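You operate a simulated robot arm through the tools that you are given. There is no shell and no other tool. Be economical: measure what you need, move in short steps, check, and stop when the job is done.

You are at the controls of a simulated robot arm. One attempt, no reset.

## Task
Load nests eight and eleven from the green tray, then run the chain forward two steps.
Fine: switch the chain on for it and off again. Set down upright: white housing.

Only the result counts: the job must be done as asked and must still hold three seconds after the hand-in. Knocking over, shifting, dropping, spilling or breaking anything else fails it.

## Robot
A 7-joint arm with a two-finger parallel gripper, hanging from a carriage that runs on a gantry, over the field with the corners [-2218, -1207], [82, -1203], [80, 77], [-2220, 73] (x, y) and turns from -5.411 to 6.597 rad about z. Base frame: it is fixed where the carriage stands at the start and does not move with it; the origin is on the floor, on the carriage's upright axis, x ahead of it, y to its left, z up; the surface under the hand at the start is at about z = 775. Lengths are in mm, angles in rad, forces in N, time in s.
With the tool pointing down near the work surface it reaches from about 100 to 660 mm from the robot's upright axis, wherever it stands. Its first joint turns from -2.496 to 2.496 rad. Places, roughly: back button [200, 400, 800]; chain end stop [900, 800, 800]; chain switch [100, 400, 800]; forward button [300, 400, 800]; nest chain [0, 600, 800]; white housing [3000, 1750, 1000]. Payload 1.57 kg.
The TCP is the grasp point between the finger pads, 30 mm short of the fingertips. In the tool frame z runs along the fingers and y along their closing line. Largest opening 110 mm; finger width 24, thickness 12; the body of the gripper, 48 by 112 mm, starts 78 mm behind the TCP.
Orientation is that of the tool frame in the base frame, as a unit quaternion [w, x, y, z]. With the fingers straight down and closing along the base's y, the tool's x points along the base's -x, its y along +y and its z along -z.

## Interface
- The arm moves only by the tool move_arm. Its argument "commands" is a list of rows, each an object (a shift or turn left out is 0, a gripper value left out holds the last) with "rot": the turn, a rotation vector about the base's x, y, z in rad, a list of three; "offset": the shift along the base's x, y, z in mm, a list of three; "fingers": the gripper command, from -1 (shut) to 1 (fully open), values between in proportion. In form: [{"rot": [ax, ay, az], "offset": [x, y, z], "fingers": fingers}, ...]. A call has 1 to 10 rows; each row is the pose to reach, as a shift and turn from the pose commanded when the call began. Each row takes 0.2 s and may step no farther than 50 mm and 0.15 rad from the row before; otherwise, or with a gripper value out of range, the whole call is refused. A pose out of reach is approached as far as the arm can. The call stops where the force on the tool passes 40 N (or 10 N more than at its start, if that is more) or the arm is blocked; 0.2 s more then pass. The fingers move at their own pace (about 45 mm/s each) and stop on an object; they squeeze with about 24 N. The grip force told is the motor's: it shows also when the fingers shut on nothing. Time passes only in rows, and 0.2 s behind the last, so rows that repeat a pose let the fingers close. The reply holds the time, the measured pose of the TCP, the force on the tool along the base axes, the opening and the grip force, in the units named above and with some noise, with the torque about the TCP (base axes, N m) and any sound that the robot's microphone picked up.
- Cameras (640 x 400 px; columns grow to the right, rows downward): "scene" is now at [235.1, 75.3, 1818.5]; the picture's right is [1.00, -0.09, 0.00], its down [-0.08, -0.93, -0.37] and it looks along [0.03, 0.37, -0.93] (base axes); focal length 272 px, centre (320, 200). "wrist" rides on the gripper at [70, 16, -141] in the tool frame; the picture's right is [-0.23, 0.97, 0.00], its down [-0.85, -0.20, -0.48] and it looks along [-0.47, -0.11, 0.88] (tool axes); focal length 222 px, centre (320, 200). There is no depth. A picture from a camera that has moved, and an enlarged one, comes with that camera's place and axes in the base frame and with its lens. The place of the scene camera against the robot may be out by one fixed shift of up to 25 mm in any direction.
- camera(camera): a new picture of that camera. No time passes.
- move_column(by): slides the trunk up (or, below 0, down) by that many mm; the arm and the scene camera ride with it, the base frame stays. It gives what a move gives, with no picture.
- base_move(legs): drives the robot by 1 to 6 legs, each [ahead, left, turn to the left] in mm, mm and rad, along the robot's own axes; the way and the turn of a leg run together, so that a leg with both is an arc; at most 1500 mm and 3.142 rad a leg. The arm and the cameras ride along, it lands a little off, and it stops where it bumps. It keeps to its track: a leg is cut to what the track allows. It gives what a move gives.
- turn_head(pan, tilt): turns the head with the scene camera to pan (to the left, within 2.705 rad either way) and tilt (down, from -0.506 to 1.204), counted from straight ahead of the robot. It gives what a move gives.
- zoom(camera, box): a new picture of the part [left, top, right, bottom] of that camera's present view, enlarged. No time passes.
- hand_in(): hands the job in; it is judged then, once.

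Work in short steps. Places have to be worked out from the pictures, the camera data and where the tool is seen: move nearer, look again, correct. Check each grasp and each placing, and mend what went wrong. You have 120 turns and 98 pictures in all, those below and enlarged ones among them. Open the gripper and draw the arm clear of the work before you hand the job in, unless the task says otherwise; then end with one line.

The tools are called after "Request:" by a JSON object that holds its "api" and its "payload". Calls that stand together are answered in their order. move_arm: Moves the arm, as the interface text tells. Its arguments: {"type":"object","properties":{"commands":{"type":"array","items":{"type":"object","properties":{"rot":{"type":"array","items":{"type":"number"}},"offset":{"type":"array","items":{"type":"number"}},"fingers":{"type":"number"}}}}},"required":["commands"]} The other tools are called the same way: move_column (by) slides the trunk up or down; base_move (legs) drives the base; turn_head (pan, tilt) turns the head that bears the scene camera; camera (camera) takes a picture; zoom (camera, box) takes an enlarged picture of a part of a camera's view; hand_in () hands the job in.

At the start:

```text
clock: 0.0
ee_pos: [696.2, 367.8, 1154.8]
orientation: [0.001, 0.0, 1.0, 0.0]
ft_force: [0.1, -0.1, 0.6]
torque: [-0.01, -0.02, 0.01]
finger_gap: 110.0
finger_force: 0.1
trunk travel left (down, up): [-514.0, 81.0]
robot x, y, heading: [-3.0, 4.1, -0.002]
head pan, tilt: [1.484, 1.19]
```

scene: 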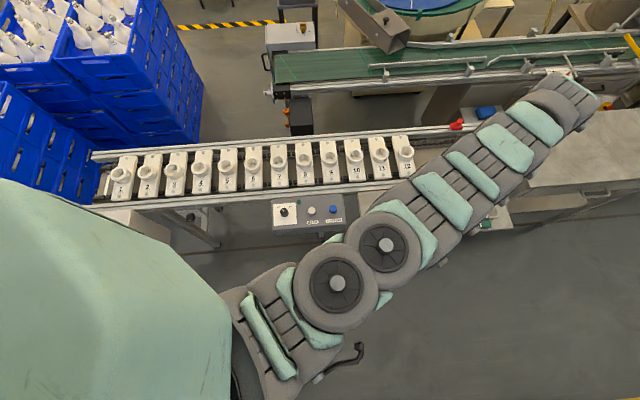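
wrist: 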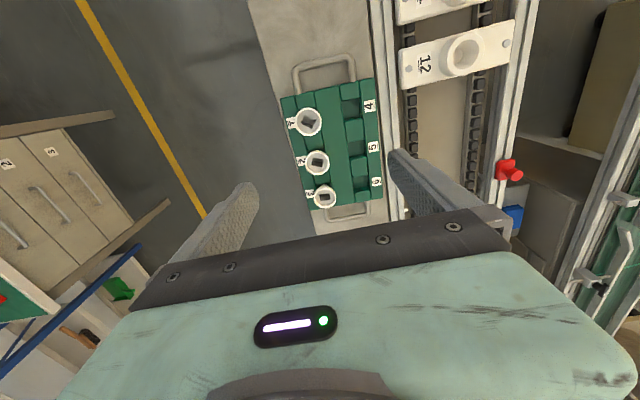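

I start by looking closely at the tray and the nests and the controls.

Request:
{"api": "zoom", "payload": {"camera": "wrist", "box": [250, 0, 550, 220]}}

Request:
{"api": "zoom", "payload": {"camera": "scene", "box": [80, 110, 480, 260]}}

Request:
{"api": "zoom", "payload": {"camera": "scene", "box": [250, 180, 370, 250]}}

```text
1.82 times, centred on (400, 110) of wrist
camera zoom: at [626.0, 384.0, 1296.1], right [0.23, 0.97, 0.0], down [0.85, -0.2, 0.48], along [0.47, -0.11, -0.88], focal length 404 px, centre (174, 364)
```

zoom: 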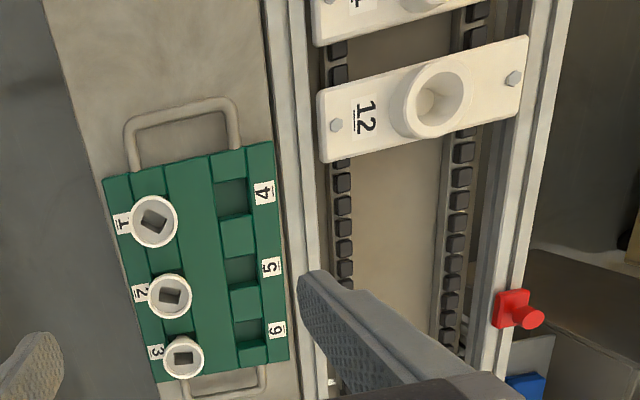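

```text
1.60 times, centred on (280, 185) of scene
camera zoom: at [235.1, 75.3, 1818.5], right [1.0, -0.09, 0.0], down [-0.08, -0.93, -0.37], along [0.03, 0.37, -0.93], focal length 434 px, centre (384, 224)
```

zoom: 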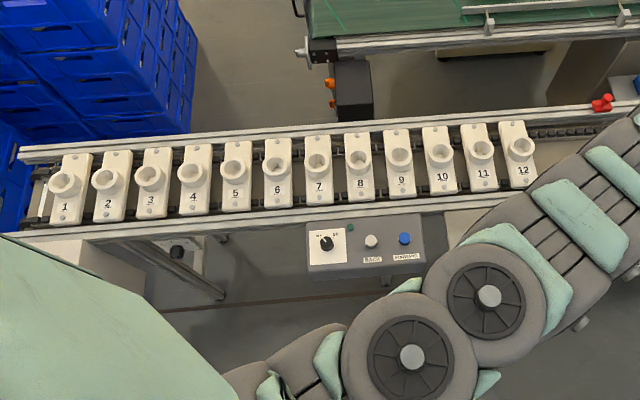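

```text
5.33 times, centred on (310, 215) of scene
camera zoom: at [235.1, 75.3, 1818.5], right [1.0, -0.09, 0.0], down [-0.08, -0.93, -0.37], along [0.03, 0.37, -0.93], focal length 1448 px, centre (373, 120)
```

zoom: 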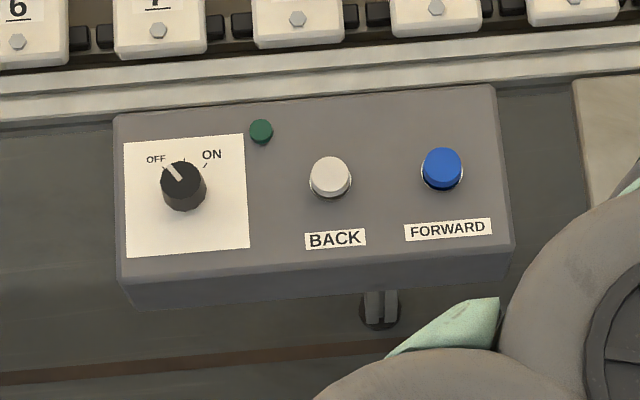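

The tray holds three housings in slots 1–3 near x 700–870, y 340; nests 8 and 11 are near (321, 653) and (530, 653). These are far away, so I drive the carriage toward the corner of its field first.

Request:
{"api": "base_move", "payload": {"legs": [[80, 68, 0]]}}

Request:
{"api": "camera", "payload": {"camera": "wrist"}}

Request:
{"api": "camera", "payload": {"camera": "scene"}}

```text
clock: 1.2
ee_pos: [773.0, 439.6, 1154.7]
orientation: [0.0, 0.0, 1.0, -0.001]
ft_force: [-0.1, 0.3, -0.7]
torque: [0.01, -0.03, 0.02]
finger_gap: 110.3
finger_force: 0.0
trunk travel left (down, up): [-514.0, 81.0]
robot x, y, heading: [80.3, 68.6, 0.001]
head pan, tilt: [1.484, 1.19]
```

```text
92 pictures are left
camera wrist: at [702.1, 455.6, 1296.0], right [0.23, 0.97, 0.0], down [0.86, -0.2, 0.48], along [0.47, -0.11, -0.88], focal length 222 px, centre (320, 200)
```

wrist: 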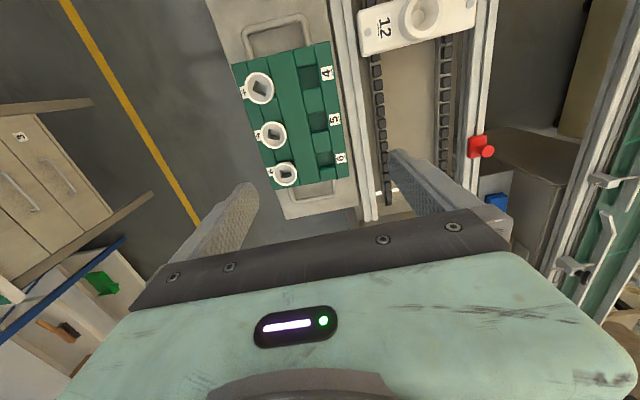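

```text
91 pictures are left
camera scene: at [312.0, 146.0, 1818.5], right [1.0, -0.09, 0.0], down [-0.08, -0.93, -0.37], along [0.03, 0.37, -0.93], focal length 272 px, centre (320, 200)
```

scene: 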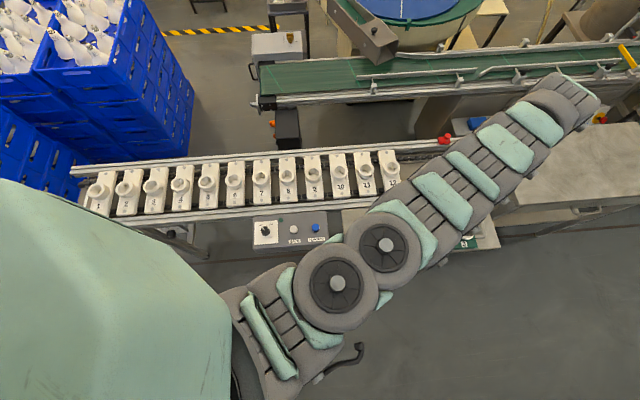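

Two views put housing 1 near (691, 347) with its top at about z 850. I move over it and lower the trunk for a closer look.

Request:
{"api": "move_arm", "payload": {"commands": [{"offset": [-30, -35, 0]}, {"offset": [-60, -65, 0]}, {"offset": [-90, -95, 0]}]}}

Request:
{"api": "move_column", "payload": {"by": -160}}

Request:
{"api": "camera", "payload": {"camera": "wrist"}}

Request:
{"api": "camera", "payload": {"camera": "scene"}}

```text
clock: 2.0
ee_pos: [702.6, 356.8, 1145.8]
orientation: [0.0, -0.001, 1.0, 0.0]
ft_force: [0.9, -0.8, 0.3]
torque: [0.06, 0.07, 0.02]
finger_gap: 110.0
finger_force: 0.0
out of reach, approached as far as the arm can: row 3
trunk travel left (down, up): [-514.0, 81.0]
robot x, y, heading: [77.3, 69.3, 0.002]
head pan, tilt: [1.484, 1.19]
```

```text
clock: 3.8
ee_pos: [701.6, 357.5, 985.6]
orientation: [-0.001, -0.001, 1.0, -0.001]
ft_force: [0.3, -0.1, 0.2]
torque: [0.01, 0.02, 0.03]
finger_gap: 110.0
finger_force: 0.2
trunk travel left (down, up): [-354.0, 241.0]
robot x, y, heading: [76.4, 71.3, -0.0]
head pan, tilt: [1.484, 1.19]
```

```text
90 pictures are left
camera wrist: at [632.1, 374.0, 1127.0], right [0.23, 0.97, 0.0], down [0.86, -0.2, 0.48], along [0.46, -0.11, -0.88], focal length 222 px, centre (320, 200)
```

wrist: 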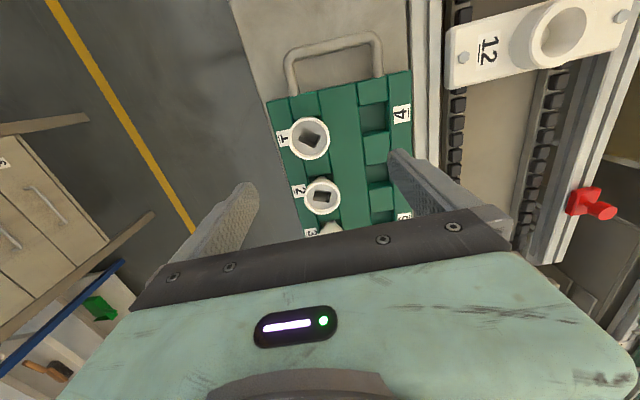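

```text
89 pictures are left
camera scene: at [312.1, 146.0, 1658.5], right [1.0, -0.09, 0.0], down [-0.08, -0.93, -0.37], along [0.03, 0.37, -0.93], focal length 272 px, centre (320, 200)
```

scene: 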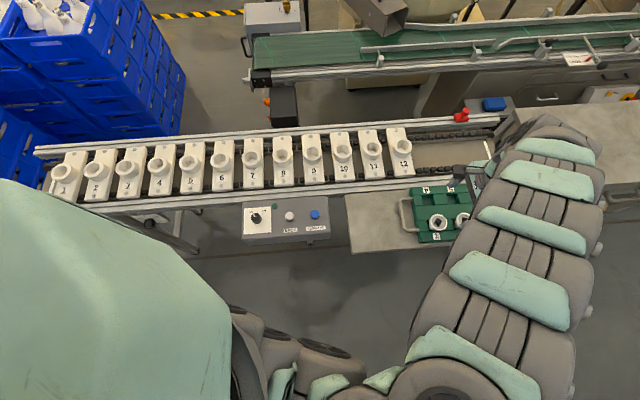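

The arm could not quite reach the inner pose at that height. I zoom in on the tray to see the housing shape.

Request:
{"api": "zoom", "payload": {"camera": "wrist", "box": [250, 60, 430, 240]}}

Request:
{"api": "zoom", "payload": {"camera": "scene", "box": [380, 150, 500, 250]}}

```text
2.22 times, centred on (340, 150) of wrist
camera zoom: at [632.1, 374.0, 1127.0], right [0.23, 0.97, 0.0], down [0.86, -0.2, 0.48], along [0.46, -0.11, -0.88], focal length 494 px, centre (276, 311)
```

zoom: 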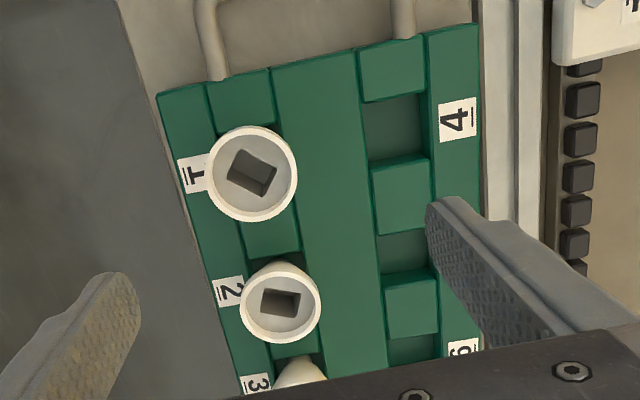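

```text
4.00 times, centred on (440, 200) of scene
camera zoom: at [312.1, 146.0, 1658.5], right [1.0, -0.09, 0.0], down [-0.08, -0.93, -0.37], along [0.03, 0.37, -0.93], focal length 1086 px, centre (-160, 200)
```

zoom: 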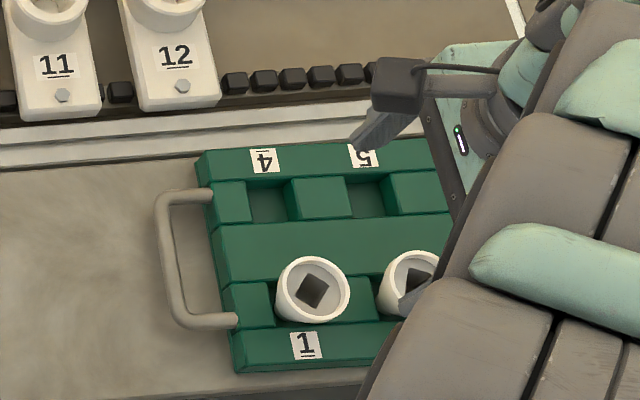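

I look at the crate contents and the nests more closely to learn the part's shape.

Request:
{"api": "zoom", "payload": {"camera": "scene", "box": [0, 0, 130, 80]}}

Request:
{"api": "zoom", "payload": {"camera": "scene", "box": [260, 120, 420, 200]}}

```text
4.92 times, centred on (65, 40) of scene
camera zoom: at [312.1, 146.0, 1658.5], right [1.0, -0.09, 0.0], down [-0.08, -0.93, -0.37], along [0.03, 0.37, -0.93], focal length 1336 px, centre (1575, 988)
```

zoom: 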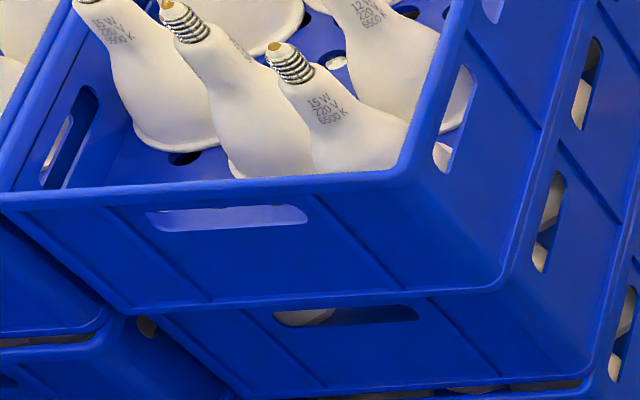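

```text
4.00 times, centred on (340, 160) of scene
camera zoom: at [312.1, 146.0, 1658.5], right [1.0, -0.09, 0.0], down [-0.08, -0.93, -0.37], along [0.03, 0.37, -0.93], focal length 1086 px, centre (240, 360)
```

zoom: 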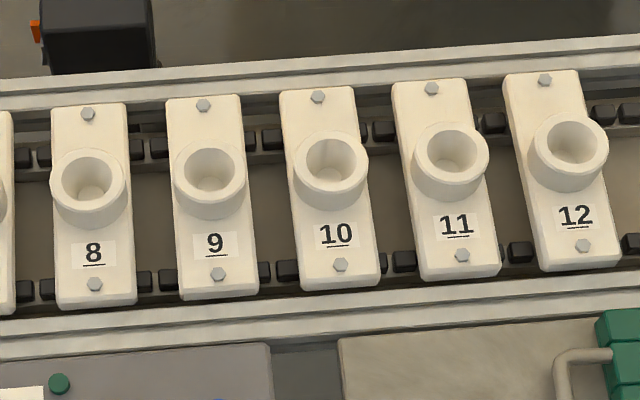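

These are LED lamp housings standing wide rim up, narrow end down; the nests are conical cups. Housing 1's rim centre is at about (691, 345, 845), so I align above it and descend part way.

Request:
{"api": "move_arm", "payload": {"commands": [{"offset": [0, 0, -30], "fingers": 1}, {"offset": [0, 0, -60]}]}}

```text
clock: 4.4
ee_pos: [702.9, 355.7, 925.3]
orientation: [-0.002, 0.0, 1.0, -0.001]
ft_force: [-0.2, -1.0, 0.3]
torque: [0.02, -0.01, -0.03]
finger_gap: 110.0
finger_force: 0.1
trunk travel left (down, up): [-354.0, 241.0]
robot x, y, heading: [78.9, 71.2, -0.001]
head pan, tilt: [1.484, 1.19]
```

Now at (703, 356, 925). I shift toward the housing and look.

Request:
{"api": "move_arm", "payload": {"commands": [{"offset": [-12, -10, 0]}, {"offset": [-12, -10, -20]}]}}

Request:
{"api": "camera", "payload": {"camera": "wrist"}}

Request:
{"api": "zoom", "payload": {"camera": "scene", "box": [380, 150, 540, 250]}}

```text
clock: 5.0
ee_pos: [691.3, 347.4, 906.0]
orientation: [-0.002, -0.001, 1.0, -0.001]
ft_force: [0.4, -1.4, -0.5]
torque: [0.04, 0.04, 0.0]
finger_gap: 109.8
finger_force: 0.0
trunk travel left (down, up): [-354.0, 241.0]
robot x, y, heading: [77.6, 67.3, 0.003]
head pan, tilt: [1.484, 1.19]
```

```text
84 pictures are left
camera wrist: at [621.5, 362.8, 1046.6], right [0.23, 0.97, 0.0], down [0.86, -0.2, 0.48], along [0.46, -0.11, -0.88], focal length 222 px, centre (320, 200)
```

wrist: 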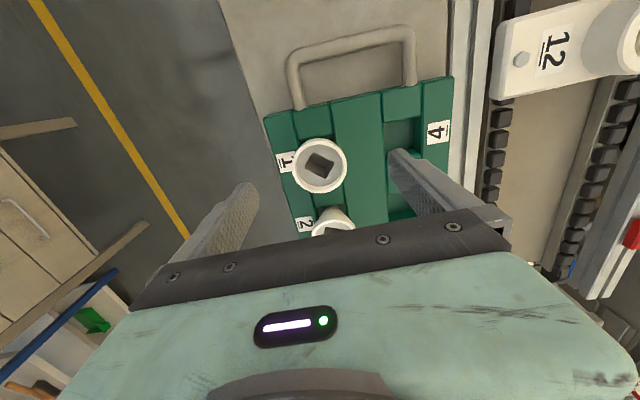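

```text
4.00 times, centred on (460, 200) of scene
camera zoom: at [312.0, 145.8, 1658.4], right [1.0, -0.09, 0.0], down [-0.08, -0.93, -0.37], along [0.03, 0.37, -0.93], focal length 1086 px, centre (-240, 200)
```

zoom: 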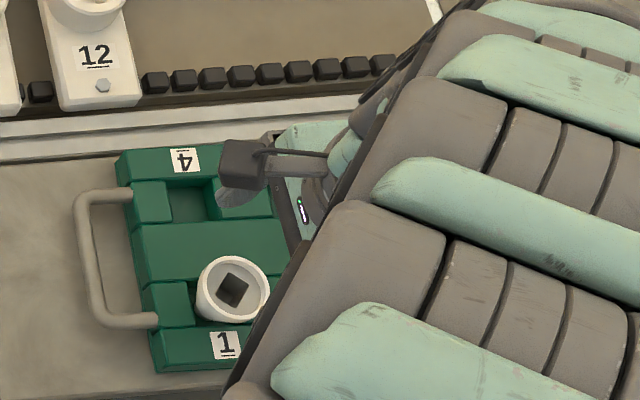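

Rim centre is confirmed at (691, 346, ~847) and the tray top at ~800. I descend to TCP z≈838, which keeps the tips above the tray.

Request:
{"api": "move_arm", "payload": {"commands": [{"offset": [0, -1, -30]}, {"offset": [0, -1, -50]}, {"offset": [0, -1, -67]}]}}

Request:
{"api": "camera", "payload": {"camera": "wrist"}}

```text
clock: 5.8
ee_pos: [689.3, 346.9, 841.0]
orientation: [-0.003, -0.001, 1.0, -0.002]
ft_force: [-5.4, -0.9, 12.9]
torque: [0.72, 0.03, 0.29]
finger_gap: 109.0
finger_force: 0.2
trunk travel left (down, up): [-354.0, 241.0]
robot x, y, heading: [76.2, 71.1, 0.005]
head pan, tilt: [1.484, 1.19]
```

```text
82 pictures are left
camera wrist: at [619.9, 363.5, 981.1], right [0.22, 0.97, 0.0], down [0.86, -0.2, 0.48], along [0.46, -0.11, -0.88], focal length 222 px, centre (320, 200)
```

wrist: 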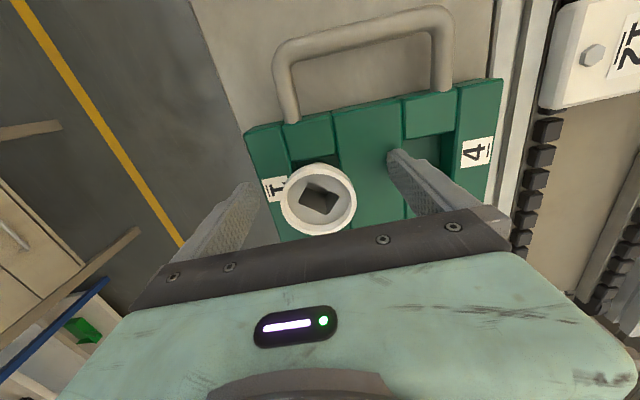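

The +y finger touched the tray's surface (force 13 N up). I raise by a few mm and close.

Request:
{"api": "move_arm", "payload": {"commands": [{"offset": [1, -1, 5]}, {"offset": [1, -1, 5], "fingers": -1}, {"offset": [1, -1, 5]}, {"offset": [1, -1, 5]}, {"offset": [1, -1, 5]}, {"offset": [1, -1, 5]}]}}

Request:
{"api": "camera", "payload": {"camera": "wrist"}}

```text
clock: 7.2
ee_pos: [690.3, 346.2, 845.2]
orientation: [-0.002, -0.001, 1.0, -0.001]
ft_force: [2.1, 0.2, -0.2]
torque: [-0.02, 0.0, 0.0]
finger_gap: 50.9
finger_force: 24.0
trunk travel left (down, up): [-354.0, 241.0]
robot x, y, heading: [76.3, 66.9, 0.002]
head pan, tilt: [1.484, 1.19]
```

```text
81 pictures are left
camera wrist: at [621.0, 362.2, 986.0], right [0.23, 0.97, 0.0], down [0.86, -0.2, 0.48], along [0.46, -0.11, -0.88], focal length 222 px, centre (320, 200)
```

wrist: 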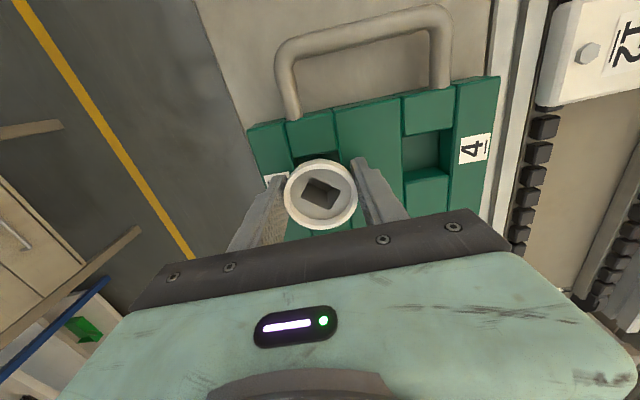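

The housing is held at 50.9 mm with full grip force. I lift it straight up.

Request:
{"api": "move_arm", "payload": {"commands": [{"offset": [0, 0, 15]}, {"offset": [0, 0, 45]}, {"offset": [0, 0, 85]}]}}

Request:
{"api": "camera", "payload": {"camera": "wrist"}}

Request:
{"api": "camera", "payload": {"camera": "scene"}}

```text
clock: 8.0
ee_pos: [690.0, 342.7, 928.6]
orientation: [-0.002, -0.002, 1.0, -0.001]
ft_force: [-1.0, 0.2, -0.6]
torque: [-0.02, -0.08, 0.03]
finger_gap: 0.2
finger_force: 20.8
trunk travel left (down, up): [-354.0, 241.0]
robot x, y, heading: [77.9, 69.6, 0.006]
head pan, tilt: [1.484, 1.19]
```

```text
80 pictures are left
camera wrist: at [620.2, 359.4, 1069.4], right [0.23, 0.97, 0.0], down [0.86, -0.2, 0.48], along [0.46, -0.11, -0.88], focal length 222 px, centre (320, 200)
```

wrist: 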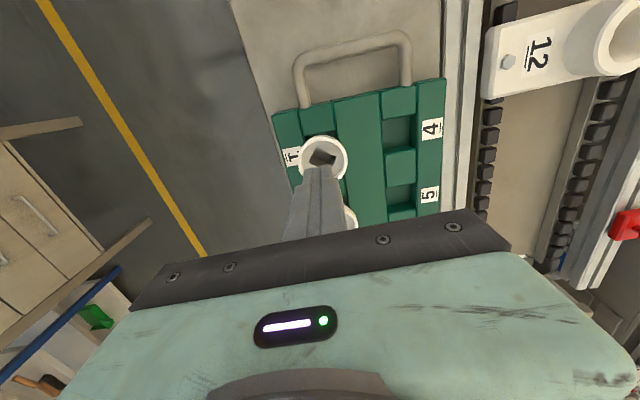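

```text
79 pictures are left
camera scene: at [311.7, 145.7, 1658.4], right [1.0, -0.08, 0.0], down [-0.08, -0.93, -0.37], along [0.03, 0.37, -0.93], focal length 272 px, centre (320, 200)
```

scene: 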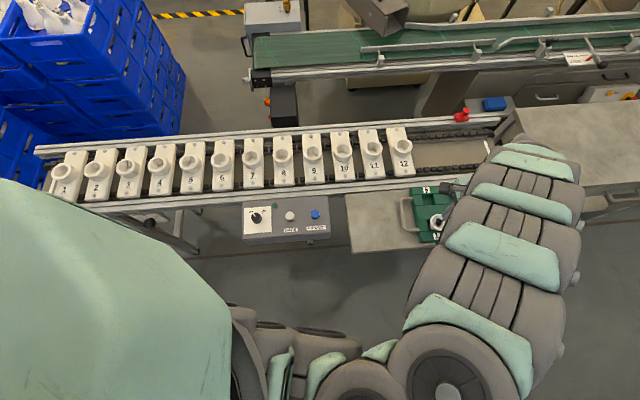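

The fingers slipped off and the housing stayed in place. I open the gripper and look closely at its flank shape before regrasping.

Request:
{"api": "move_arm", "payload": {"commands": [{"offset": [0, 0, 0], "fingers": 1}, {"offset": [-20, 0, 0]}, {"offset": [-40, 0, -10]}, {"offset": [-60, 0, -20]}, {"offset": [-60, 0, -20]}, {"offset": [-60, 0, -20]}, {"offset": [-60, 0, -20]}]}}

Request:
{"api": "zoom", "payload": {"camera": "wrist", "box": [250, 120, 430, 240]}}

Request:
{"api": "zoom", "payload": {"camera": "scene", "box": [395, 180, 475, 250]}}

```text
clock: 9.6
ee_pos: [646.9, 356.7, 894.0]
orientation: [-0.003, 0.0, 1.0, -0.002]
ft_force: [-1.0, -0.2, -0.2]
torque: [-0.03, 0.0, -0.01]
finger_gap: 110.0
finger_force: 0.0
out of reach, approached as far as the arm can: row 2, 3, 4, 5, 6, 7
trunk travel left (down, up): [-354.0, 241.0]
robot x, y, heading: [75.9, 71.0, -0.002]
head pan, tilt: [1.484, 1.19]
```

```text
3.33 times, centred on (340, 180) of wrist
camera zoom: at [578.2, 371.6, 1035.4], right [0.23, 0.97, 0.0], down [0.86, -0.2, 0.47], along [0.46, -0.11, -0.88], focal length 740 px, centre (253, 267)
```

zoom: 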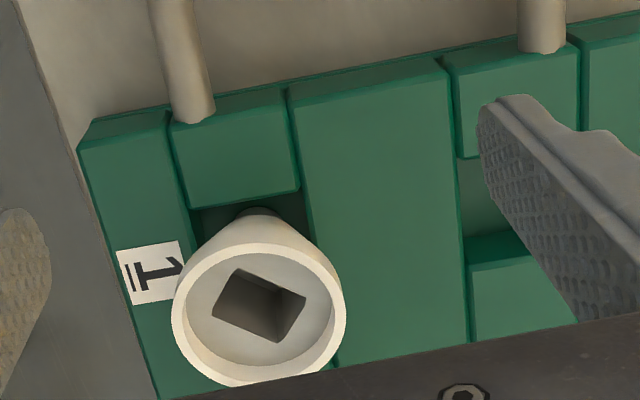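

```text
5.71 times, centred on (435, 215) of scene
camera zoom: at [312.0, 146.0, 1658.5], right [1.0, -0.09, 0.0], down [-0.08, -0.93, -0.37], along [0.03, 0.37, -0.93], focal length 1551 px, centre (-337, 114)
```

zoom: 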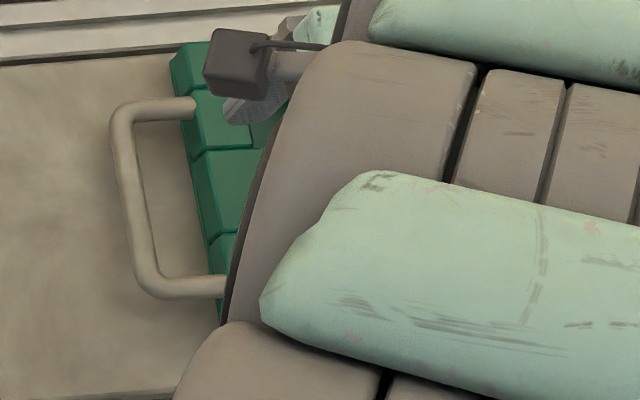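

It is a plain cone, wide rim up at z≈850, so only the rim edge is gripped. I return above it and retry with a gentler, monitored lift.

Request:
{"api": "move_arm", "payload": {"commands": [{"offset": [20, -5, 0]}, {"offset": [44, -10, 0]}, {"offset": [44, -10, -14]}, {"offset": [44, -10, -30]}]}}

```text
clock: 10.6
ee_pos: [692.9, 343.1, 863.1]
orientation: [-0.002, -0.001, 1.0, -0.001]
ft_force: [0.4, 0.0, -0.2]
torque: [-0.04, 0.01, 0.0]
finger_gap: 110.3
finger_force: 0.1
trunk travel left (down, up): [-354.0, 241.0]
robot x, y, heading: [77.5, 69.4, 0.003]
head pan, tilt: [1.484, 1.19]
```

Near the rim now; I lower to z≈843 and close, lifting only a little.

Request:
{"api": "move_arm", "payload": {"commands": [{"offset": [-1, 2, -12]}, {"offset": [-1, 2, -20]}, {"offset": [-1, 2, -20], "fingers": -1}, {"offset": [-1, 2, -20]}, {"offset": [-1, 2, -20]}, {"offset": [-1, 2, -20]}, {"offset": [-1, 2, -20]}, {"offset": [-1, 2, -20]}]}}

Request:
{"api": "move_arm", "payload": {"commands": [{"offset": [0, 0, 1]}, {"offset": [0, 0, 2]}, {"offset": [0, 0, 3]}]}}

Request:
{"api": "move_arm", "payload": {"commands": [{"offset": [0, 0, 2]}, {"offset": [0, 0, 4]}, {"offset": [0, 0, 6]}]}}

Request:
{"api": "camera", "payload": {"camera": "wrist"}}

```text
clock: 12.4
ee_pos: [693.2, 347.3, 843.7]
orientation: [-0.002, -0.001, 1.0, -0.001]
ft_force: [0.0, 0.1, -0.6]
torque: [0.0, 0.05, -0.03]
finger_gap: 51.1
finger_force: 23.8
trunk travel left (down, up): [-354.0, 241.0]
robot x, y, heading: [80.7, 67.3, 0.007]
head pan, tilt: [1.484, 1.19]
```

```text
clock: 13.2
ee_pos: [692.9, 346.1, 846.9]
orientation: [-0.002, -0.001, 1.0, 0.0]
ft_force: [0.0, 0.0, -1.3]
torque: [-0.01, 0.01, -0.02]
finger_gap: 51.1
finger_force: 23.3
trunk travel left (down, up): [-354.0, 241.0]
robot x, y, heading: [75.5, 72.5, 0.0]
head pan, tilt: [1.484, 1.19]
```

```text
clock: 14.0
ee_pos: [690.2, 346.4, 853.5]
orientation: [-0.002, -0.001, 1.0, -0.001]
ft_force: [0.2, 0.9, -0.4]
torque: [0.01, -0.01, -0.01]
finger_gap: 51.1
finger_force: 24.4
trunk travel left (down, up): [-354.0, 241.0]
robot x, y, heading: [79.8, 70.7, -0.001]
head pan, tilt: [1.484, 1.19]
```

```text
76 pictures are left
camera wrist: at [621.7, 363.3, 993.7], right [0.22, 0.97, 0.0], down [0.86, -0.2, 0.48], along [0.46, -0.11, -0.88], focal length 222 px, centre (320, 200)
```

wrist: 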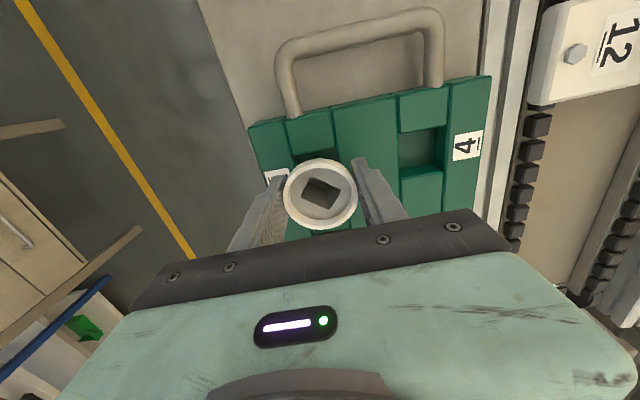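

Rim stays fixed in the wrist picture after a 10 mm rise, so it is lifting. I continue slowly.

Request:
{"api": "move_arm", "payload": {"commands": [{"offset": [0, 0, 3]}, {"offset": [0, 0, 7]}, {"offset": [0, 0, 12]}, {"offset": [0, 0, 18]}, {"offset": [0, 0, 24]}, {"offset": [0, 0, 30]}]}}

Request:
{"api": "camera", "payload": {"camera": "wrist"}}

```text
clock: 15.4
ee_pos: [692.3, 346.0, 883.8]
orientation: [-0.002, -0.002, 1.0, -0.002]
ft_force: [0.2, 0.8, -0.3]
torque: [-0.02, -0.03, -0.03]
finger_gap: 51.0
finger_force: 24.2
trunk travel left (down, up): [-354.0, 241.0]
robot x, y, heading: [75.3, 69.0, -0.006]
head pan, tilt: [1.484, 1.19]
```

```text
75 pictures are left
camera wrist: at [621.9, 362.4, 1025.2], right [0.23, 0.97, 0.0], down [0.86, -0.2, 0.48], along [0.46, -0.11, -0.88], focal length 222 px, centre (320, 200)
```

wrist: 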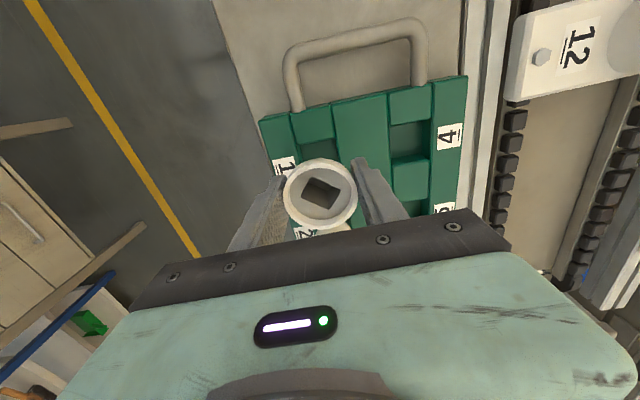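

The housing is out of slot 1 and held firmly. Next I raise it gently and zoom onto the nests for their height.

Request:
{"api": "move_arm", "payload": {"commands": [{"offset": [0, 0, 3]}, {"offset": [0, 0, 9]}, {"offset": [0, 0, 17]}, {"offset": [0, 0, 26]}, {"offset": [0, 0, 35]}, {"offset": [0, 0, 44]}, {"offset": [0, 0, 53]}, {"offset": [0, 0, 61]}, {"offset": [0, 0, 67]}, {"offset": [0, 0, 70]}]}}

Request:
{"api": "move_arm", "payload": {"commands": [{"offset": [0, 4, 0]}, {"offset": [-1, 12, 0]}, {"offset": [-3, 22, 0]}, {"offset": [-6, 34, 0]}, {"offset": [-10, 47, 0]}, {"offset": [-15, 60, 0]}, {"offset": [-20, 73, 0]}, {"offset": [-25, 84, 0]}, {"offset": [-29, 92, 0]}, {"offset": [-31, 96, 0]}]}}

Request:
{"api": "camera", "payload": {"camera": "wrist"}}

```text
clock: 17.6
ee_pos: [692.4, 345.8, 951.4]
orientation: [-0.003, 0.0, 1.0, -0.002]
ft_force: [-0.5, -0.9, -1.3]
torque: [0.02, -0.03, 0.0]
finger_gap: 51.3
finger_force: 23.5
out of reach, approached as far as the arm can: row 6
trunk travel left (down, up): [-354.0, 241.0]
robot x, y, heading: [77.1, 68.6, -0.003]
head pan, tilt: [1.484, 1.19]
```

```text
clock: 19.8
ee_pos: [661.5, 442.8, 954.8]
orientation: [-0.002, 0.0, 1.0, 0.0]
ft_force: [0.2, -0.4, -0.1]
torque: [-0.02, -0.02, 0.01]
finger_gap: 51.2
finger_force: 23.8
trunk travel left (down, up): [-354.0, 241.0]
robot x, y, heading: [78.6, 72.0, 0.0]
head pan, tilt: [1.484, 1.19]
```

```text
74 pictures are left
camera wrist: at [592.1, 458.8, 1094.1], right [0.23, 0.97, 0.0], down [0.86, -0.2, 0.48], along [0.46, -0.11, -0.88], focal length 222 px, centre (320, 200)
```

wrist: 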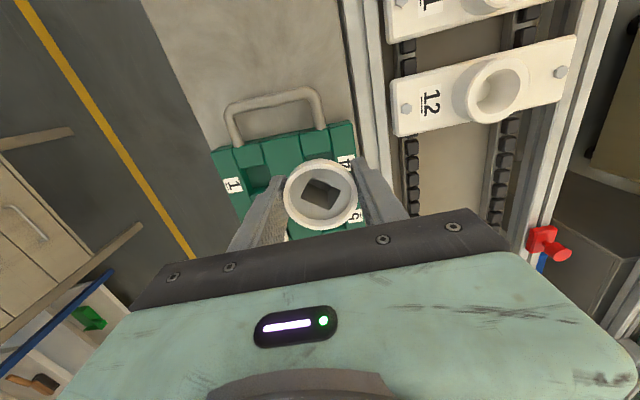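

Housing still held. Nest 12 looks to be near (650, 663); I keep moving toward nest 11 for a better triangulation.

Request:
{"api": "move_arm", "payload": {"commands": [{"offset": [-2, 4, 0]}, {"offset": [-6, 12, 0]}, {"offset": [-11, 22, 0]}, {"offset": [-18, 34, 0]}, {"offset": [-26, 47, 0]}, {"offset": [-34, 60, 0]}, {"offset": [-42, 73, 0]}, {"offset": [-50, 84, 0]}, {"offset": [-56, 92, 0]}, {"offset": [-59, 96, 0]}]}}

Request:
{"api": "camera", "payload": {"camera": "wrist"}}

```text
clock: 22.0
ee_pos: [602.9, 539.0, 954.8]
orientation: [-0.002, -0.001, 1.0, -0.001]
ft_force: [0.0, -0.2, -0.8]
torque: [0.0, 0.01, 0.02]
finger_gap: 51.2
finger_force: 24.0
trunk travel left (down, up): [-354.0, 241.0]
robot x, y, heading: [76.2, 72.6, -0.002]
head pan, tilt: [1.484, 1.19]
```

```text
73 pictures are left
camera wrist: at [533.2, 555.3, 1095.0], right [0.23, 0.97, 0.0], down [0.86, -0.2, 0.48], along [0.46, -0.11, -0.88], focal length 222 px, centre (320, 200)
```

wrist: 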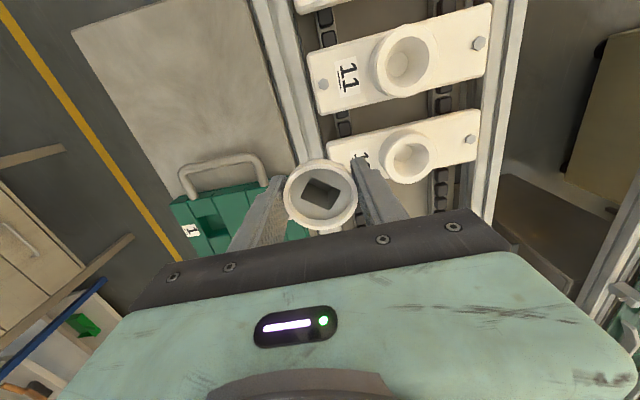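

Nest cup rims triangulate to z≈812. I zoom to measure cup diameters, since fingers must fit around or above the cup.

Request:
{"api": "zoom", "payload": {"camera": "wrist", "box": [280, 0, 500, 220]}}

```text
1.82 times, centred on (390, 110) of wrist
camera zoom: at [533.2, 555.3, 1095.0], right [0.23, 0.97, 0.0], down [0.86, -0.2, 0.48], along [0.46, -0.11, -0.88], focal length 404 px, centre (193, 364)
```

zoom: 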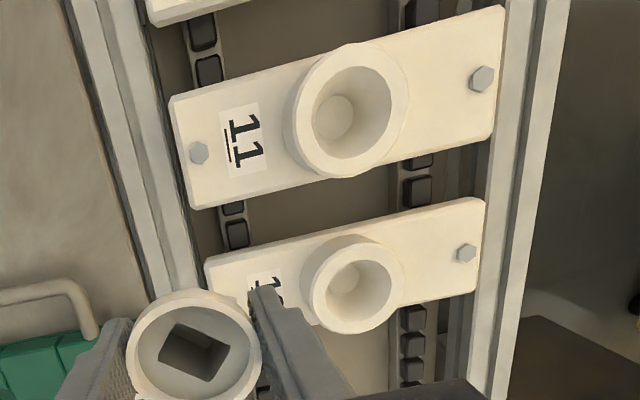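

The cup is ~66 mm outside and ~47 mm inside, so my low grip (tips 36 mm below the housing rim) would hit the cup before it seats. I retrace back to slot 1 to set it down and regrasp higher, with tips just below the rim.

Request:
{"api": "move_arm", "payload": {"commands": [{"offset": [2, -4, 0]}, {"offset": [6, -12, 0]}, {"offset": [11, -22, 0]}, {"offset": [18, -34, 0]}, {"offset": [26, -47, 0]}, {"offset": [34, -60, 0]}, {"offset": [42, -73, 0]}, {"offset": [50, -84, 0]}, {"offset": [56, -92, 0]}, {"offset": [59, -96, 0]}]}}

Request:
{"api": "move_arm", "payload": {"commands": [{"offset": [0, -4, 0]}, {"offset": [1, -12, 0]}, {"offset": [3, -22, 0]}, {"offset": [6, -34, 0]}, {"offset": [10, -47, 0]}, {"offset": [15, -60, 0]}, {"offset": [20, -73, 0]}, {"offset": [25, -84, 0]}, {"offset": [29, -92, 0]}, {"offset": [31, -96, 0]}]}}

Request:
{"api": "move_arm", "payload": {"commands": [{"offset": [0, 0, -3]}, {"offset": [0, 0, -9]}, {"offset": [0, 0, -17]}, {"offset": [0, 0, -26]}, {"offset": [0, 0, -35]}, {"offset": [0, 0, -44]}, {"offset": [0, 0, -53]}, {"offset": [0, 0, -61]}, {"offset": [0, 0, -66]}, {"offset": [0, 0, -68]}]}}

Request:
{"api": "camera", "payload": {"camera": "wrist"}}

```text
clock: 24.2
ee_pos: [661.4, 441.4, 954.4]
orientation: [-0.002, -0.002, 1.0, -0.001]
ft_force: [0.5, -0.1, 0.0]
torque: [-0.01, -0.02, -0.02]
finger_gap: 51.2
finger_force: 23.8
trunk travel left (down, up): [-354.0, 241.0]
robot x, y, heading: [76.3, 67.9, 0.002]
head pan, tilt: [1.484, 1.19]
```

```text
clock: 26.4
ee_pos: [693.9, 346.3, 954.5]
orientation: [-0.003, 0.0, 1.0, -0.001]
ft_force: [0.2, -0.9, -0.8]
torque: [0.02, -0.02, -0.01]
finger_gap: 50.9
finger_force: 24.3
trunk travel left (down, up): [-354.0, 241.0]
robot x, y, heading: [75.4, 70.4, -0.001]
head pan, tilt: [1.484, 1.19]
```

```text
clock: 28.6
ee_pos: [692.1, 345.8, 884.4]
orientation: [-0.002, -0.001, 1.0, -0.001]
ft_force: [-0.3, -0.6, -0.7]
torque: [-0.02, 0.03, -0.01]
finger_gap: 51.4
finger_force: 23.9
trunk travel left (down, up): [-354.0, 241.0]
robot x, y, heading: [77.0, 70.1, -0.0]
head pan, tilt: [1.484, 1.19]
```

```text
71 pictures are left
camera wrist: at [622.1, 362.3, 1026.2], right [0.23, 0.97, 0.0], down [0.86, -0.2, 0.48], along [0.46, -0.11, -0.88], focal length 222 px, centre (320, 200)
```

wrist: 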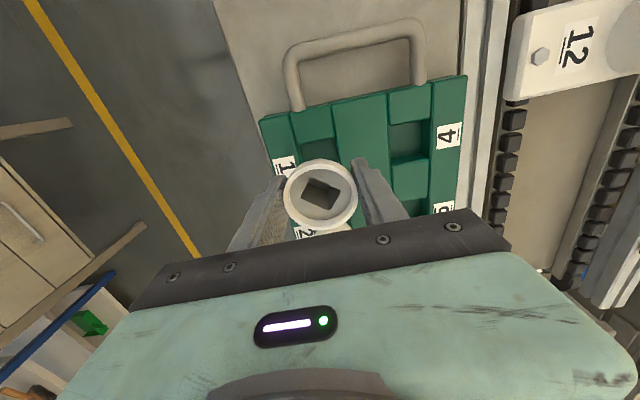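

Same view as on lift-off. I lower the remaining ~40 mm gently, watching for contact.

Request:
{"api": "move_arm", "payload": {"commands": [{"offset": [0, 0, -4]}, {"offset": [0, 0, -10]}, {"offset": [0, 0, -16]}, {"offset": [0, 0, -22]}, {"offset": [0, 0, -27]}, {"offset": [0, 0, -31]}, {"offset": [0, 0, -34]}, {"offset": [0, 0, -36]}, {"offset": [0, 0, -38]}, {"offset": [0, 0, -39.5]}]}}

Request:
{"api": "camera", "payload": {"camera": "wrist"}}

```text
clock: 30.8
ee_pos: [690.4, 345.8, 846.7]
orientation: [-0.003, -0.001, 1.0, -0.001]
ft_force: [-0.8, -0.1, 0.1]
torque: [-0.02, 0.0, 0.02]
finger_gap: 51.2
finger_force: 23.8
trunk travel left (down, up): [-354.0, 241.0]
robot x, y, heading: [75.7, 70.0, 0.003]
head pan, tilt: [1.484, 1.19]
```

```text
70 pictures are left
camera wrist: at [621.9, 363.2, 987.3], right [0.22, 0.97, 0.0], down [0.86, -0.2, 0.48], along [0.46, -0.11, -0.88], focal length 222 px, centre (320, 200)
```

wrist: 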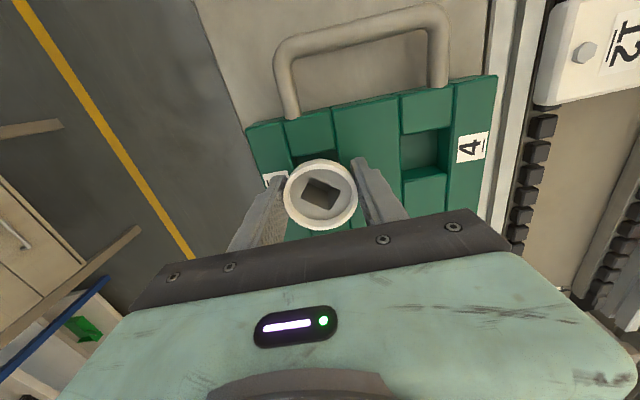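

No contact force yet; I go down in 1 mm steps.

Request:
{"api": "move_arm", "payload": {"commands": [{"offset": [0, 0, -1]}, {"offset": [0, 0, -2]}]}}

Request:
{"api": "move_arm", "payload": {"commands": [{"offset": [0, 0, -1]}, {"offset": [0, 0, -1]}]}}

```text
clock: 31.4
ee_pos: [692.0, 346.4, 844.3]
orientation: [-0.001, 0.0, 1.0, -0.001]
ft_force: [-0.8, -0.2, -0.7]
torque: [0.0, -0.01, -0.05]
finger_gap: 51.4
finger_force: 24.5
trunk travel left (down, up): [-354.0, 241.0]
robot x, y, heading: [74.8, 71.5, 0.003]
head pan, tilt: [1.484, 1.19]
```

```text
clock: 32.0
ee_pos: [692.5, 347.2, 843.5]
orientation: [-0.001, -0.001, 1.0, -0.001]
ft_force: [-4.3, -2.6, 18.6]
torque: [-0.16, 0.24, -0.01]
finger_gap: 51.2
finger_force: 24.3
trunk travel left (down, up): [-354.0, 241.0]
robot x, y, heading: [78.9, 73.0, 0.002]
head pan, tilt: [1.484, 1.19]
```

Contact at 18 N: it stands in the slot. I open slightly, rise 27 mm and close again for a high grip.

Request:
{"api": "move_arm", "payload": {"commands": [{"offset": [0, 0, 0.5], "fingers": 0.35}, {"offset": [0, 0, 1]}, {"offset": [0, 0, 1]}, {"offset": [0, 0, 1]}]}}

Request:
{"api": "camera", "payload": {"camera": "wrist"}}

```text
clock: 33.0
ee_pos: [691.9, 346.1, 843.9]
orientation: [-0.002, -0.001, 1.0, -0.001]
ft_force: [0.2, -0.9, -0.3]
torque: [0.04, 0.04, -0.01]
finger_gap: 74.1
finger_force: 0.1
trunk travel left (down, up): [-354.0, 241.0]
robot x, y, heading: [74.7, 67.1, 0.003]
head pan, tilt: [1.484, 1.19]
```

```text
69 pictures are left
camera wrist: at [621.7, 362.7, 985.0], right [0.23, 0.97, 0.0], down [0.86, -0.2, 0.48], along [0.46, -0.11, -0.88], focal length 222 px, centre (320, 200)
```

wrist: 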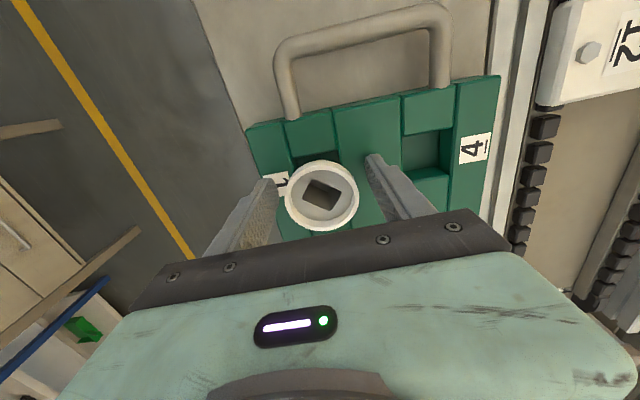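

It stands upright in the slot. I rise 27 mm, shift (-2,+1) to centre, and close.

Request:
{"api": "move_arm", "payload": {"commands": [{"offset": [0, 0, 10]}, {"offset": [-1, 1, 20]}, {"offset": [-2, 1, 27]}, {"offset": [-2, 1, 27], "fingers": -1}, {"offset": [-2, 1, 27]}, {"offset": [-2, 1, 27]}, {"offset": [-2, 1, 27]}, {"offset": [-2, 1, 27]}]}}

Request:
{"api": "move_arm", "payload": {"commands": [{"offset": [0, 0, 1]}, {"offset": [0, 0, 3]}, {"offset": [0, 0, 5]}, {"offset": [0, 0, 7]}, {"offset": [0, 0, 9]}, {"offset": [0, 0, 10]}]}}

Request:
{"api": "camera", "payload": {"camera": "wrist"}}

```text
clock: 34.8
ee_pos: [690.0, 345.6, 869.8]
orientation: [-0.001, -0.001, 1.0, -0.001]
ft_force: [-0.4, -0.8, 1.3]
torque: [0.01, -0.05, 0.02]
finger_gap: 50.5
finger_force: 23.7
trunk travel left (down, up): [-354.0, 241.0]
robot x, y, heading: [78.0, 70.4, 0.008]
head pan, tilt: [1.484, 1.19]
```

```text
clock: 36.2
ee_pos: [691.3, 346.5, 881.8]
orientation: [-0.001, 0.0, 1.0, -0.001]
ft_force: [-0.1, -0.1, 0.4]
torque: [0.01, 0.04, -0.01]
finger_gap: 51.0
finger_force: 23.8
trunk travel left (down, up): [-354.0, 241.0]
robot x, y, heading: [73.1, 70.2, -0.0]
head pan, tilt: [1.484, 1.19]
```

```text
68 pictures are left
camera wrist: at [620.6, 363.2, 1022.0], right [0.23, 0.97, 0.0], down [0.86, -0.2, 0.48], along [0.46, -0.11, -0.88], focal length 222 px, centre (320, 200)
```

wrist: 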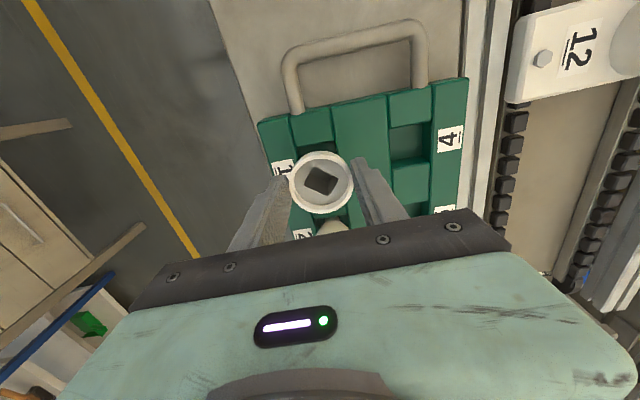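

Unclear whether it rose by 11 mm yet; I lift some more slowly and compare.

Request:
{"api": "move_arm", "payload": {"commands": [{"offset": [0, 0, 2]}, {"offset": [0, 0, 6]}, {"offset": [0, 0, 11]}, {"offset": [0, 0, 17]}, {"offset": [0, 0, 23]}, {"offset": [0, 0, 28]}, {"offset": [0, 0, 30]}]}}

Request:
{"api": "camera", "payload": {"camera": "wrist"}}

```text
clock: 37.8
ee_pos: [691.5, 347.9, 911.6]
orientation: [-0.001, 0.0, 1.0, -0.001]
ft_force: [0.3, 0.4, 0.2]
torque: [0.02, 0.0, -0.02]
finger_gap: 51.0
finger_force: 23.5
trunk travel left (down, up): [-354.0, 241.0]
robot x, y, heading: [79.2, 69.8, -0.004]
head pan, tilt: [1.484, 1.19]
```

```text
67 pictures are left
camera wrist: at [620.9, 363.7, 1051.6], right [0.23, 0.97, 0.0], down [0.86, -0.2, 0.48], along [0.46, -0.11, -0.88], focal length 222 px, centre (320, 200)
```

wrist: 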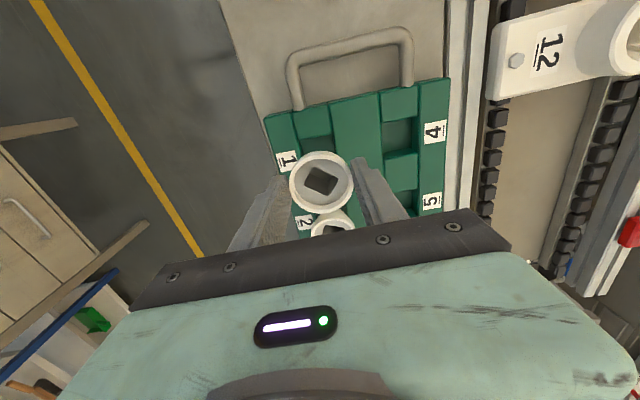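

The housing is held with the high grip. I raise and carry it toward nest 11.

Request:
{"api": "move_arm", "payload": {"commands": [{"offset": [0, 0, 3]}, {"offset": [0, 2, 9]}, {"offset": [-1, 6, 16]}, {"offset": [-3, 14, 23]}, {"offset": [-6, 25, 29]}, {"offset": [-10, 37, 33]}, {"offset": [-15, 50, 35]}, {"offset": [-20, 61, 35]}, {"offset": [-24, 69, 35]}, {"offset": [-26, 73, 35]}]}}

Request:
{"api": "move_arm", "payload": {"commands": [{"offset": [-2, 5, 0]}, {"offset": [-7, 14, 0]}, {"offset": [-14, 26, 0]}, {"offset": [-23, 41, 0]}, {"offset": [-32, 56, 0]}, {"offset": [-41, 71, 0]}, {"offset": [-50, 86, 0]}, {"offset": [-57, 98, 0]}, {"offset": [-62, 106, 0]}, {"offset": [-65, 110, 0]}]}}

Request:
{"api": "move_arm", "payload": {"commands": [{"offset": [-2, 5, 0]}, {"offset": [-6, 14, 0]}, {"offset": [-12, 26, 0]}, {"offset": [-19, 40, 0]}, {"offset": [-26, 54, 0]}, {"offset": [-33, 68, 0]}, {"offset": [-40, 82, 0]}, {"offset": [-46, 94, 0]}, {"offset": [-50, 102, 0]}, {"offset": [-52, 106, 0]}]}}

Request:
{"api": "camera", "payload": {"camera": "wrist"}}

Request:
{"api": "camera", "payload": {"camera": "scene"}}

```text
clock: 40.0
ee_pos: [662.0, 420.0, 946.9]
orientation: [-0.002, -0.002, 1.0, -0.001]
ft_force: [-0.4, 1.5, -1.4]
torque: [0.06, 0.01, -0.01]
finger_gap: 50.7
finger_force: 24.5
out of reach, approached as far as the arm can: row 2
trunk travel left (down, up): [-354.0, 241.0]
robot x, y, heading: [72.1, 68.4, 0.0]
head pan, tilt: [1.484, 1.19]
```

```text
clock: 42.2
ee_pos: [599.6, 529.8, 944.9]
orientation: [-0.002, -0.001, 1.0, -0.002]
ft_force: [-0.7, -0.3, -0.3]
torque: [-0.01, 0.0, 0.03]
finger_gap: 50.8
finger_force: 23.4
trunk travel left (down, up): [-354.0, 241.0]
robot x, y, heading: [73.3, 70.2, -0.004]
head pan, tilt: [1.484, 1.19]
```

```text
clock: 44.4
ee_pos: [546.3, 634.5, 944.7]
orientation: [-0.001, -0.001, 1.0, -0.001]
ft_force: [-0.7, 0.0, -0.1]
torque: [-0.01, 0.01, 0.0]
finger_gap: 50.9
finger_force: 23.8
trunk travel left (down, up): [-354.0, 241.0]
robot x, y, heading: [75.5, 69.7, -0.002]
head pan, tilt: [1.484, 1.19]
```

```text
66 pictures are left
camera wrist: at [477.3, 651.9, 1085.8], right [0.23, 0.97, 0.0], down [0.86, -0.2, 0.48], along [0.46, -0.11, -0.88], focal length 222 px, centre (320, 200)
```

wrist: 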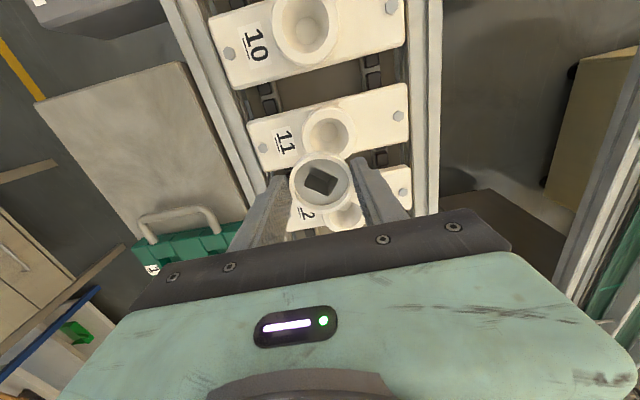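

```text
65 pictures are left
camera scene: at [312.0, 146.0, 1658.5], right [1.0, -0.09, 0.0], down [-0.08, -0.93, -0.37], along [0.03, 0.37, -0.93], focal length 272 px, centre (320, 200)
```

scene: 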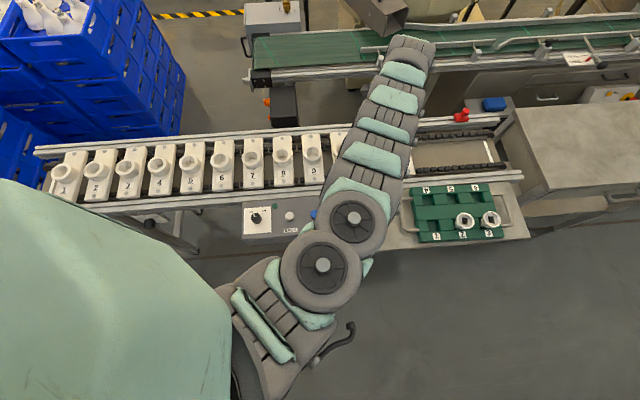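

Housing held near nest 11. I zoom to locate nest 11's cup precisely.

Request:
{"api": "zoom", "payload": {"camera": "wrist", "box": [230, 60, 430, 240]}}

```text
2.22 times, centred on (330, 150) of wrist
camera zoom: at [477.3, 651.9, 1085.8], right [0.23, 0.97, 0.0], down [0.86, -0.2, 0.48], along [0.46, -0.11, -0.88], focal length 494 px, centre (298, 311)
```

zoom: 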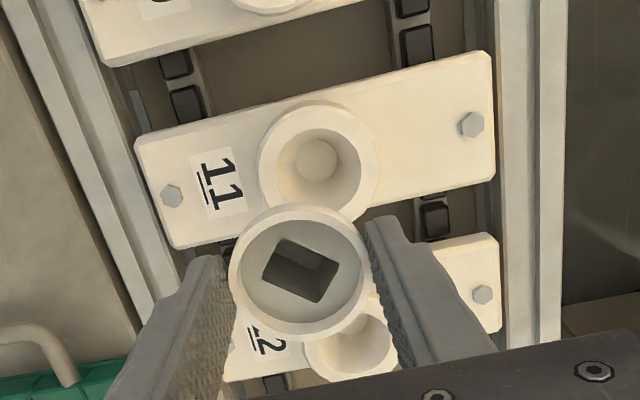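

Nest 11's cup centre is near (538, 647). I shift onto it and descend partly.

Request:
{"api": "move_arm", "payload": {"commands": [{"offset": [-3, 4, 0]}, {"offset": [-6, 9, -3]}, {"offset": [-8, 11.5, -9]}, {"offset": [-8, 11.5, -17]}, {"offset": [-8, 11.5, -25]}, {"offset": [-8, 11.5, -31]}, {"offset": [-8, 11.5, -34]}]}}

Request:
{"api": "zoom", "payload": {"camera": "wrist", "box": [230, 60, 430, 240]}}

```text
clock: 46.0
ee_pos: [537.8, 647.0, 917.1]
orientation: [-0.003, -0.001, 1.0, -0.001]
ft_force: [-0.3, 0.0, -0.3]
torque: [0.01, 0.03, -0.01]
finger_gap: 50.9
finger_force: 23.7
out of reach, approached as far as the arm can: row 7
trunk travel left (down, up): [-354.0, 241.0]
robot x, y, heading: [75.4, 71.0, 0.002]
head pan, tilt: [1.484, 1.19]
```

```text
2.22 times, centred on (330, 150) of wrist
camera zoom: at [467.6, 663.3, 1057.1], right [0.23, 0.97, 0.0], down [0.86, -0.2, 0.48], along [0.46, -0.11, -0.88], focal length 494 px, centre (298, 311)
```

zoom: 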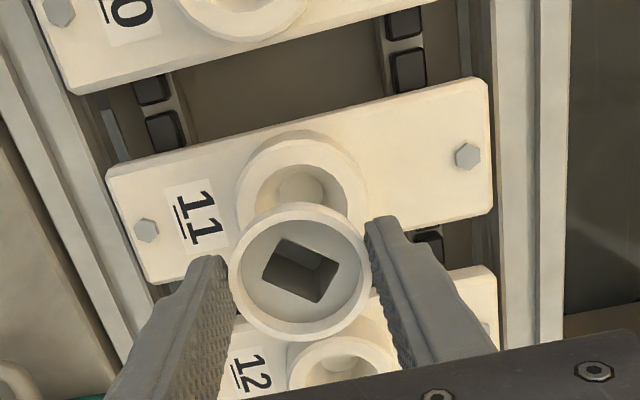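

Aligned within ~1–2 mm in x and y. The arm is at its outer reach, so I descend by the trunk.

Request:
{"api": "move_column", "payload": {"by": -20}}

Request:
{"api": "move_column", "payload": {"by": -20}}

Request:
{"api": "zoom", "payload": {"camera": "wrist", "box": [230, 60, 430, 240]}}

```text
clock: 46.7
ee_pos: [537.3, 648.0, 897.1]
orientation: [-0.001, -0.001, 1.0, -0.001]
ft_force: [0.2, -0.3, -0.3]
torque: [-0.01, 0.02, 0.01]
finger_gap: 50.9
finger_force: 23.7
trunk travel left (down, up): [-334.0, 261.0]
robot x, y, heading: [79.1, 70.1, 0.002]
head pan, tilt: [1.484, 1.19]
```

```text
clock: 47.3
ee_pos: [536.6, 646.9, 876.5]
orientation: [-0.002, -0.001, 1.0, 0.0]
ft_force: [-0.3, 0.0, -0.8]
torque: [-0.01, 0.01, 0.0]
finger_gap: 50.9
finger_force: 23.7
trunk travel left (down, up): [-314.0, 281.0]
robot x, y, heading: [75.2, 69.7, 0.004]
head pan, tilt: [1.484, 1.19]
```

```text
2.22 times, centred on (330, 150) of wrist
camera zoom: at [467.8, 663.4, 1017.2], right [0.23, 0.97, 0.0], down [0.86, -0.2, 0.48], along [0.46, -0.11, -0.88], focal length 494 px, centre (298, 311)
```

zoom: 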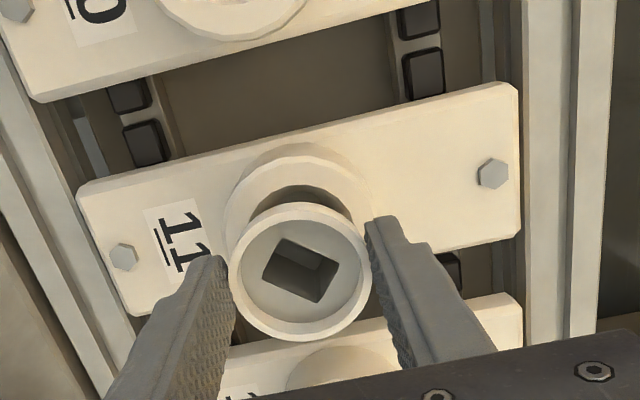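

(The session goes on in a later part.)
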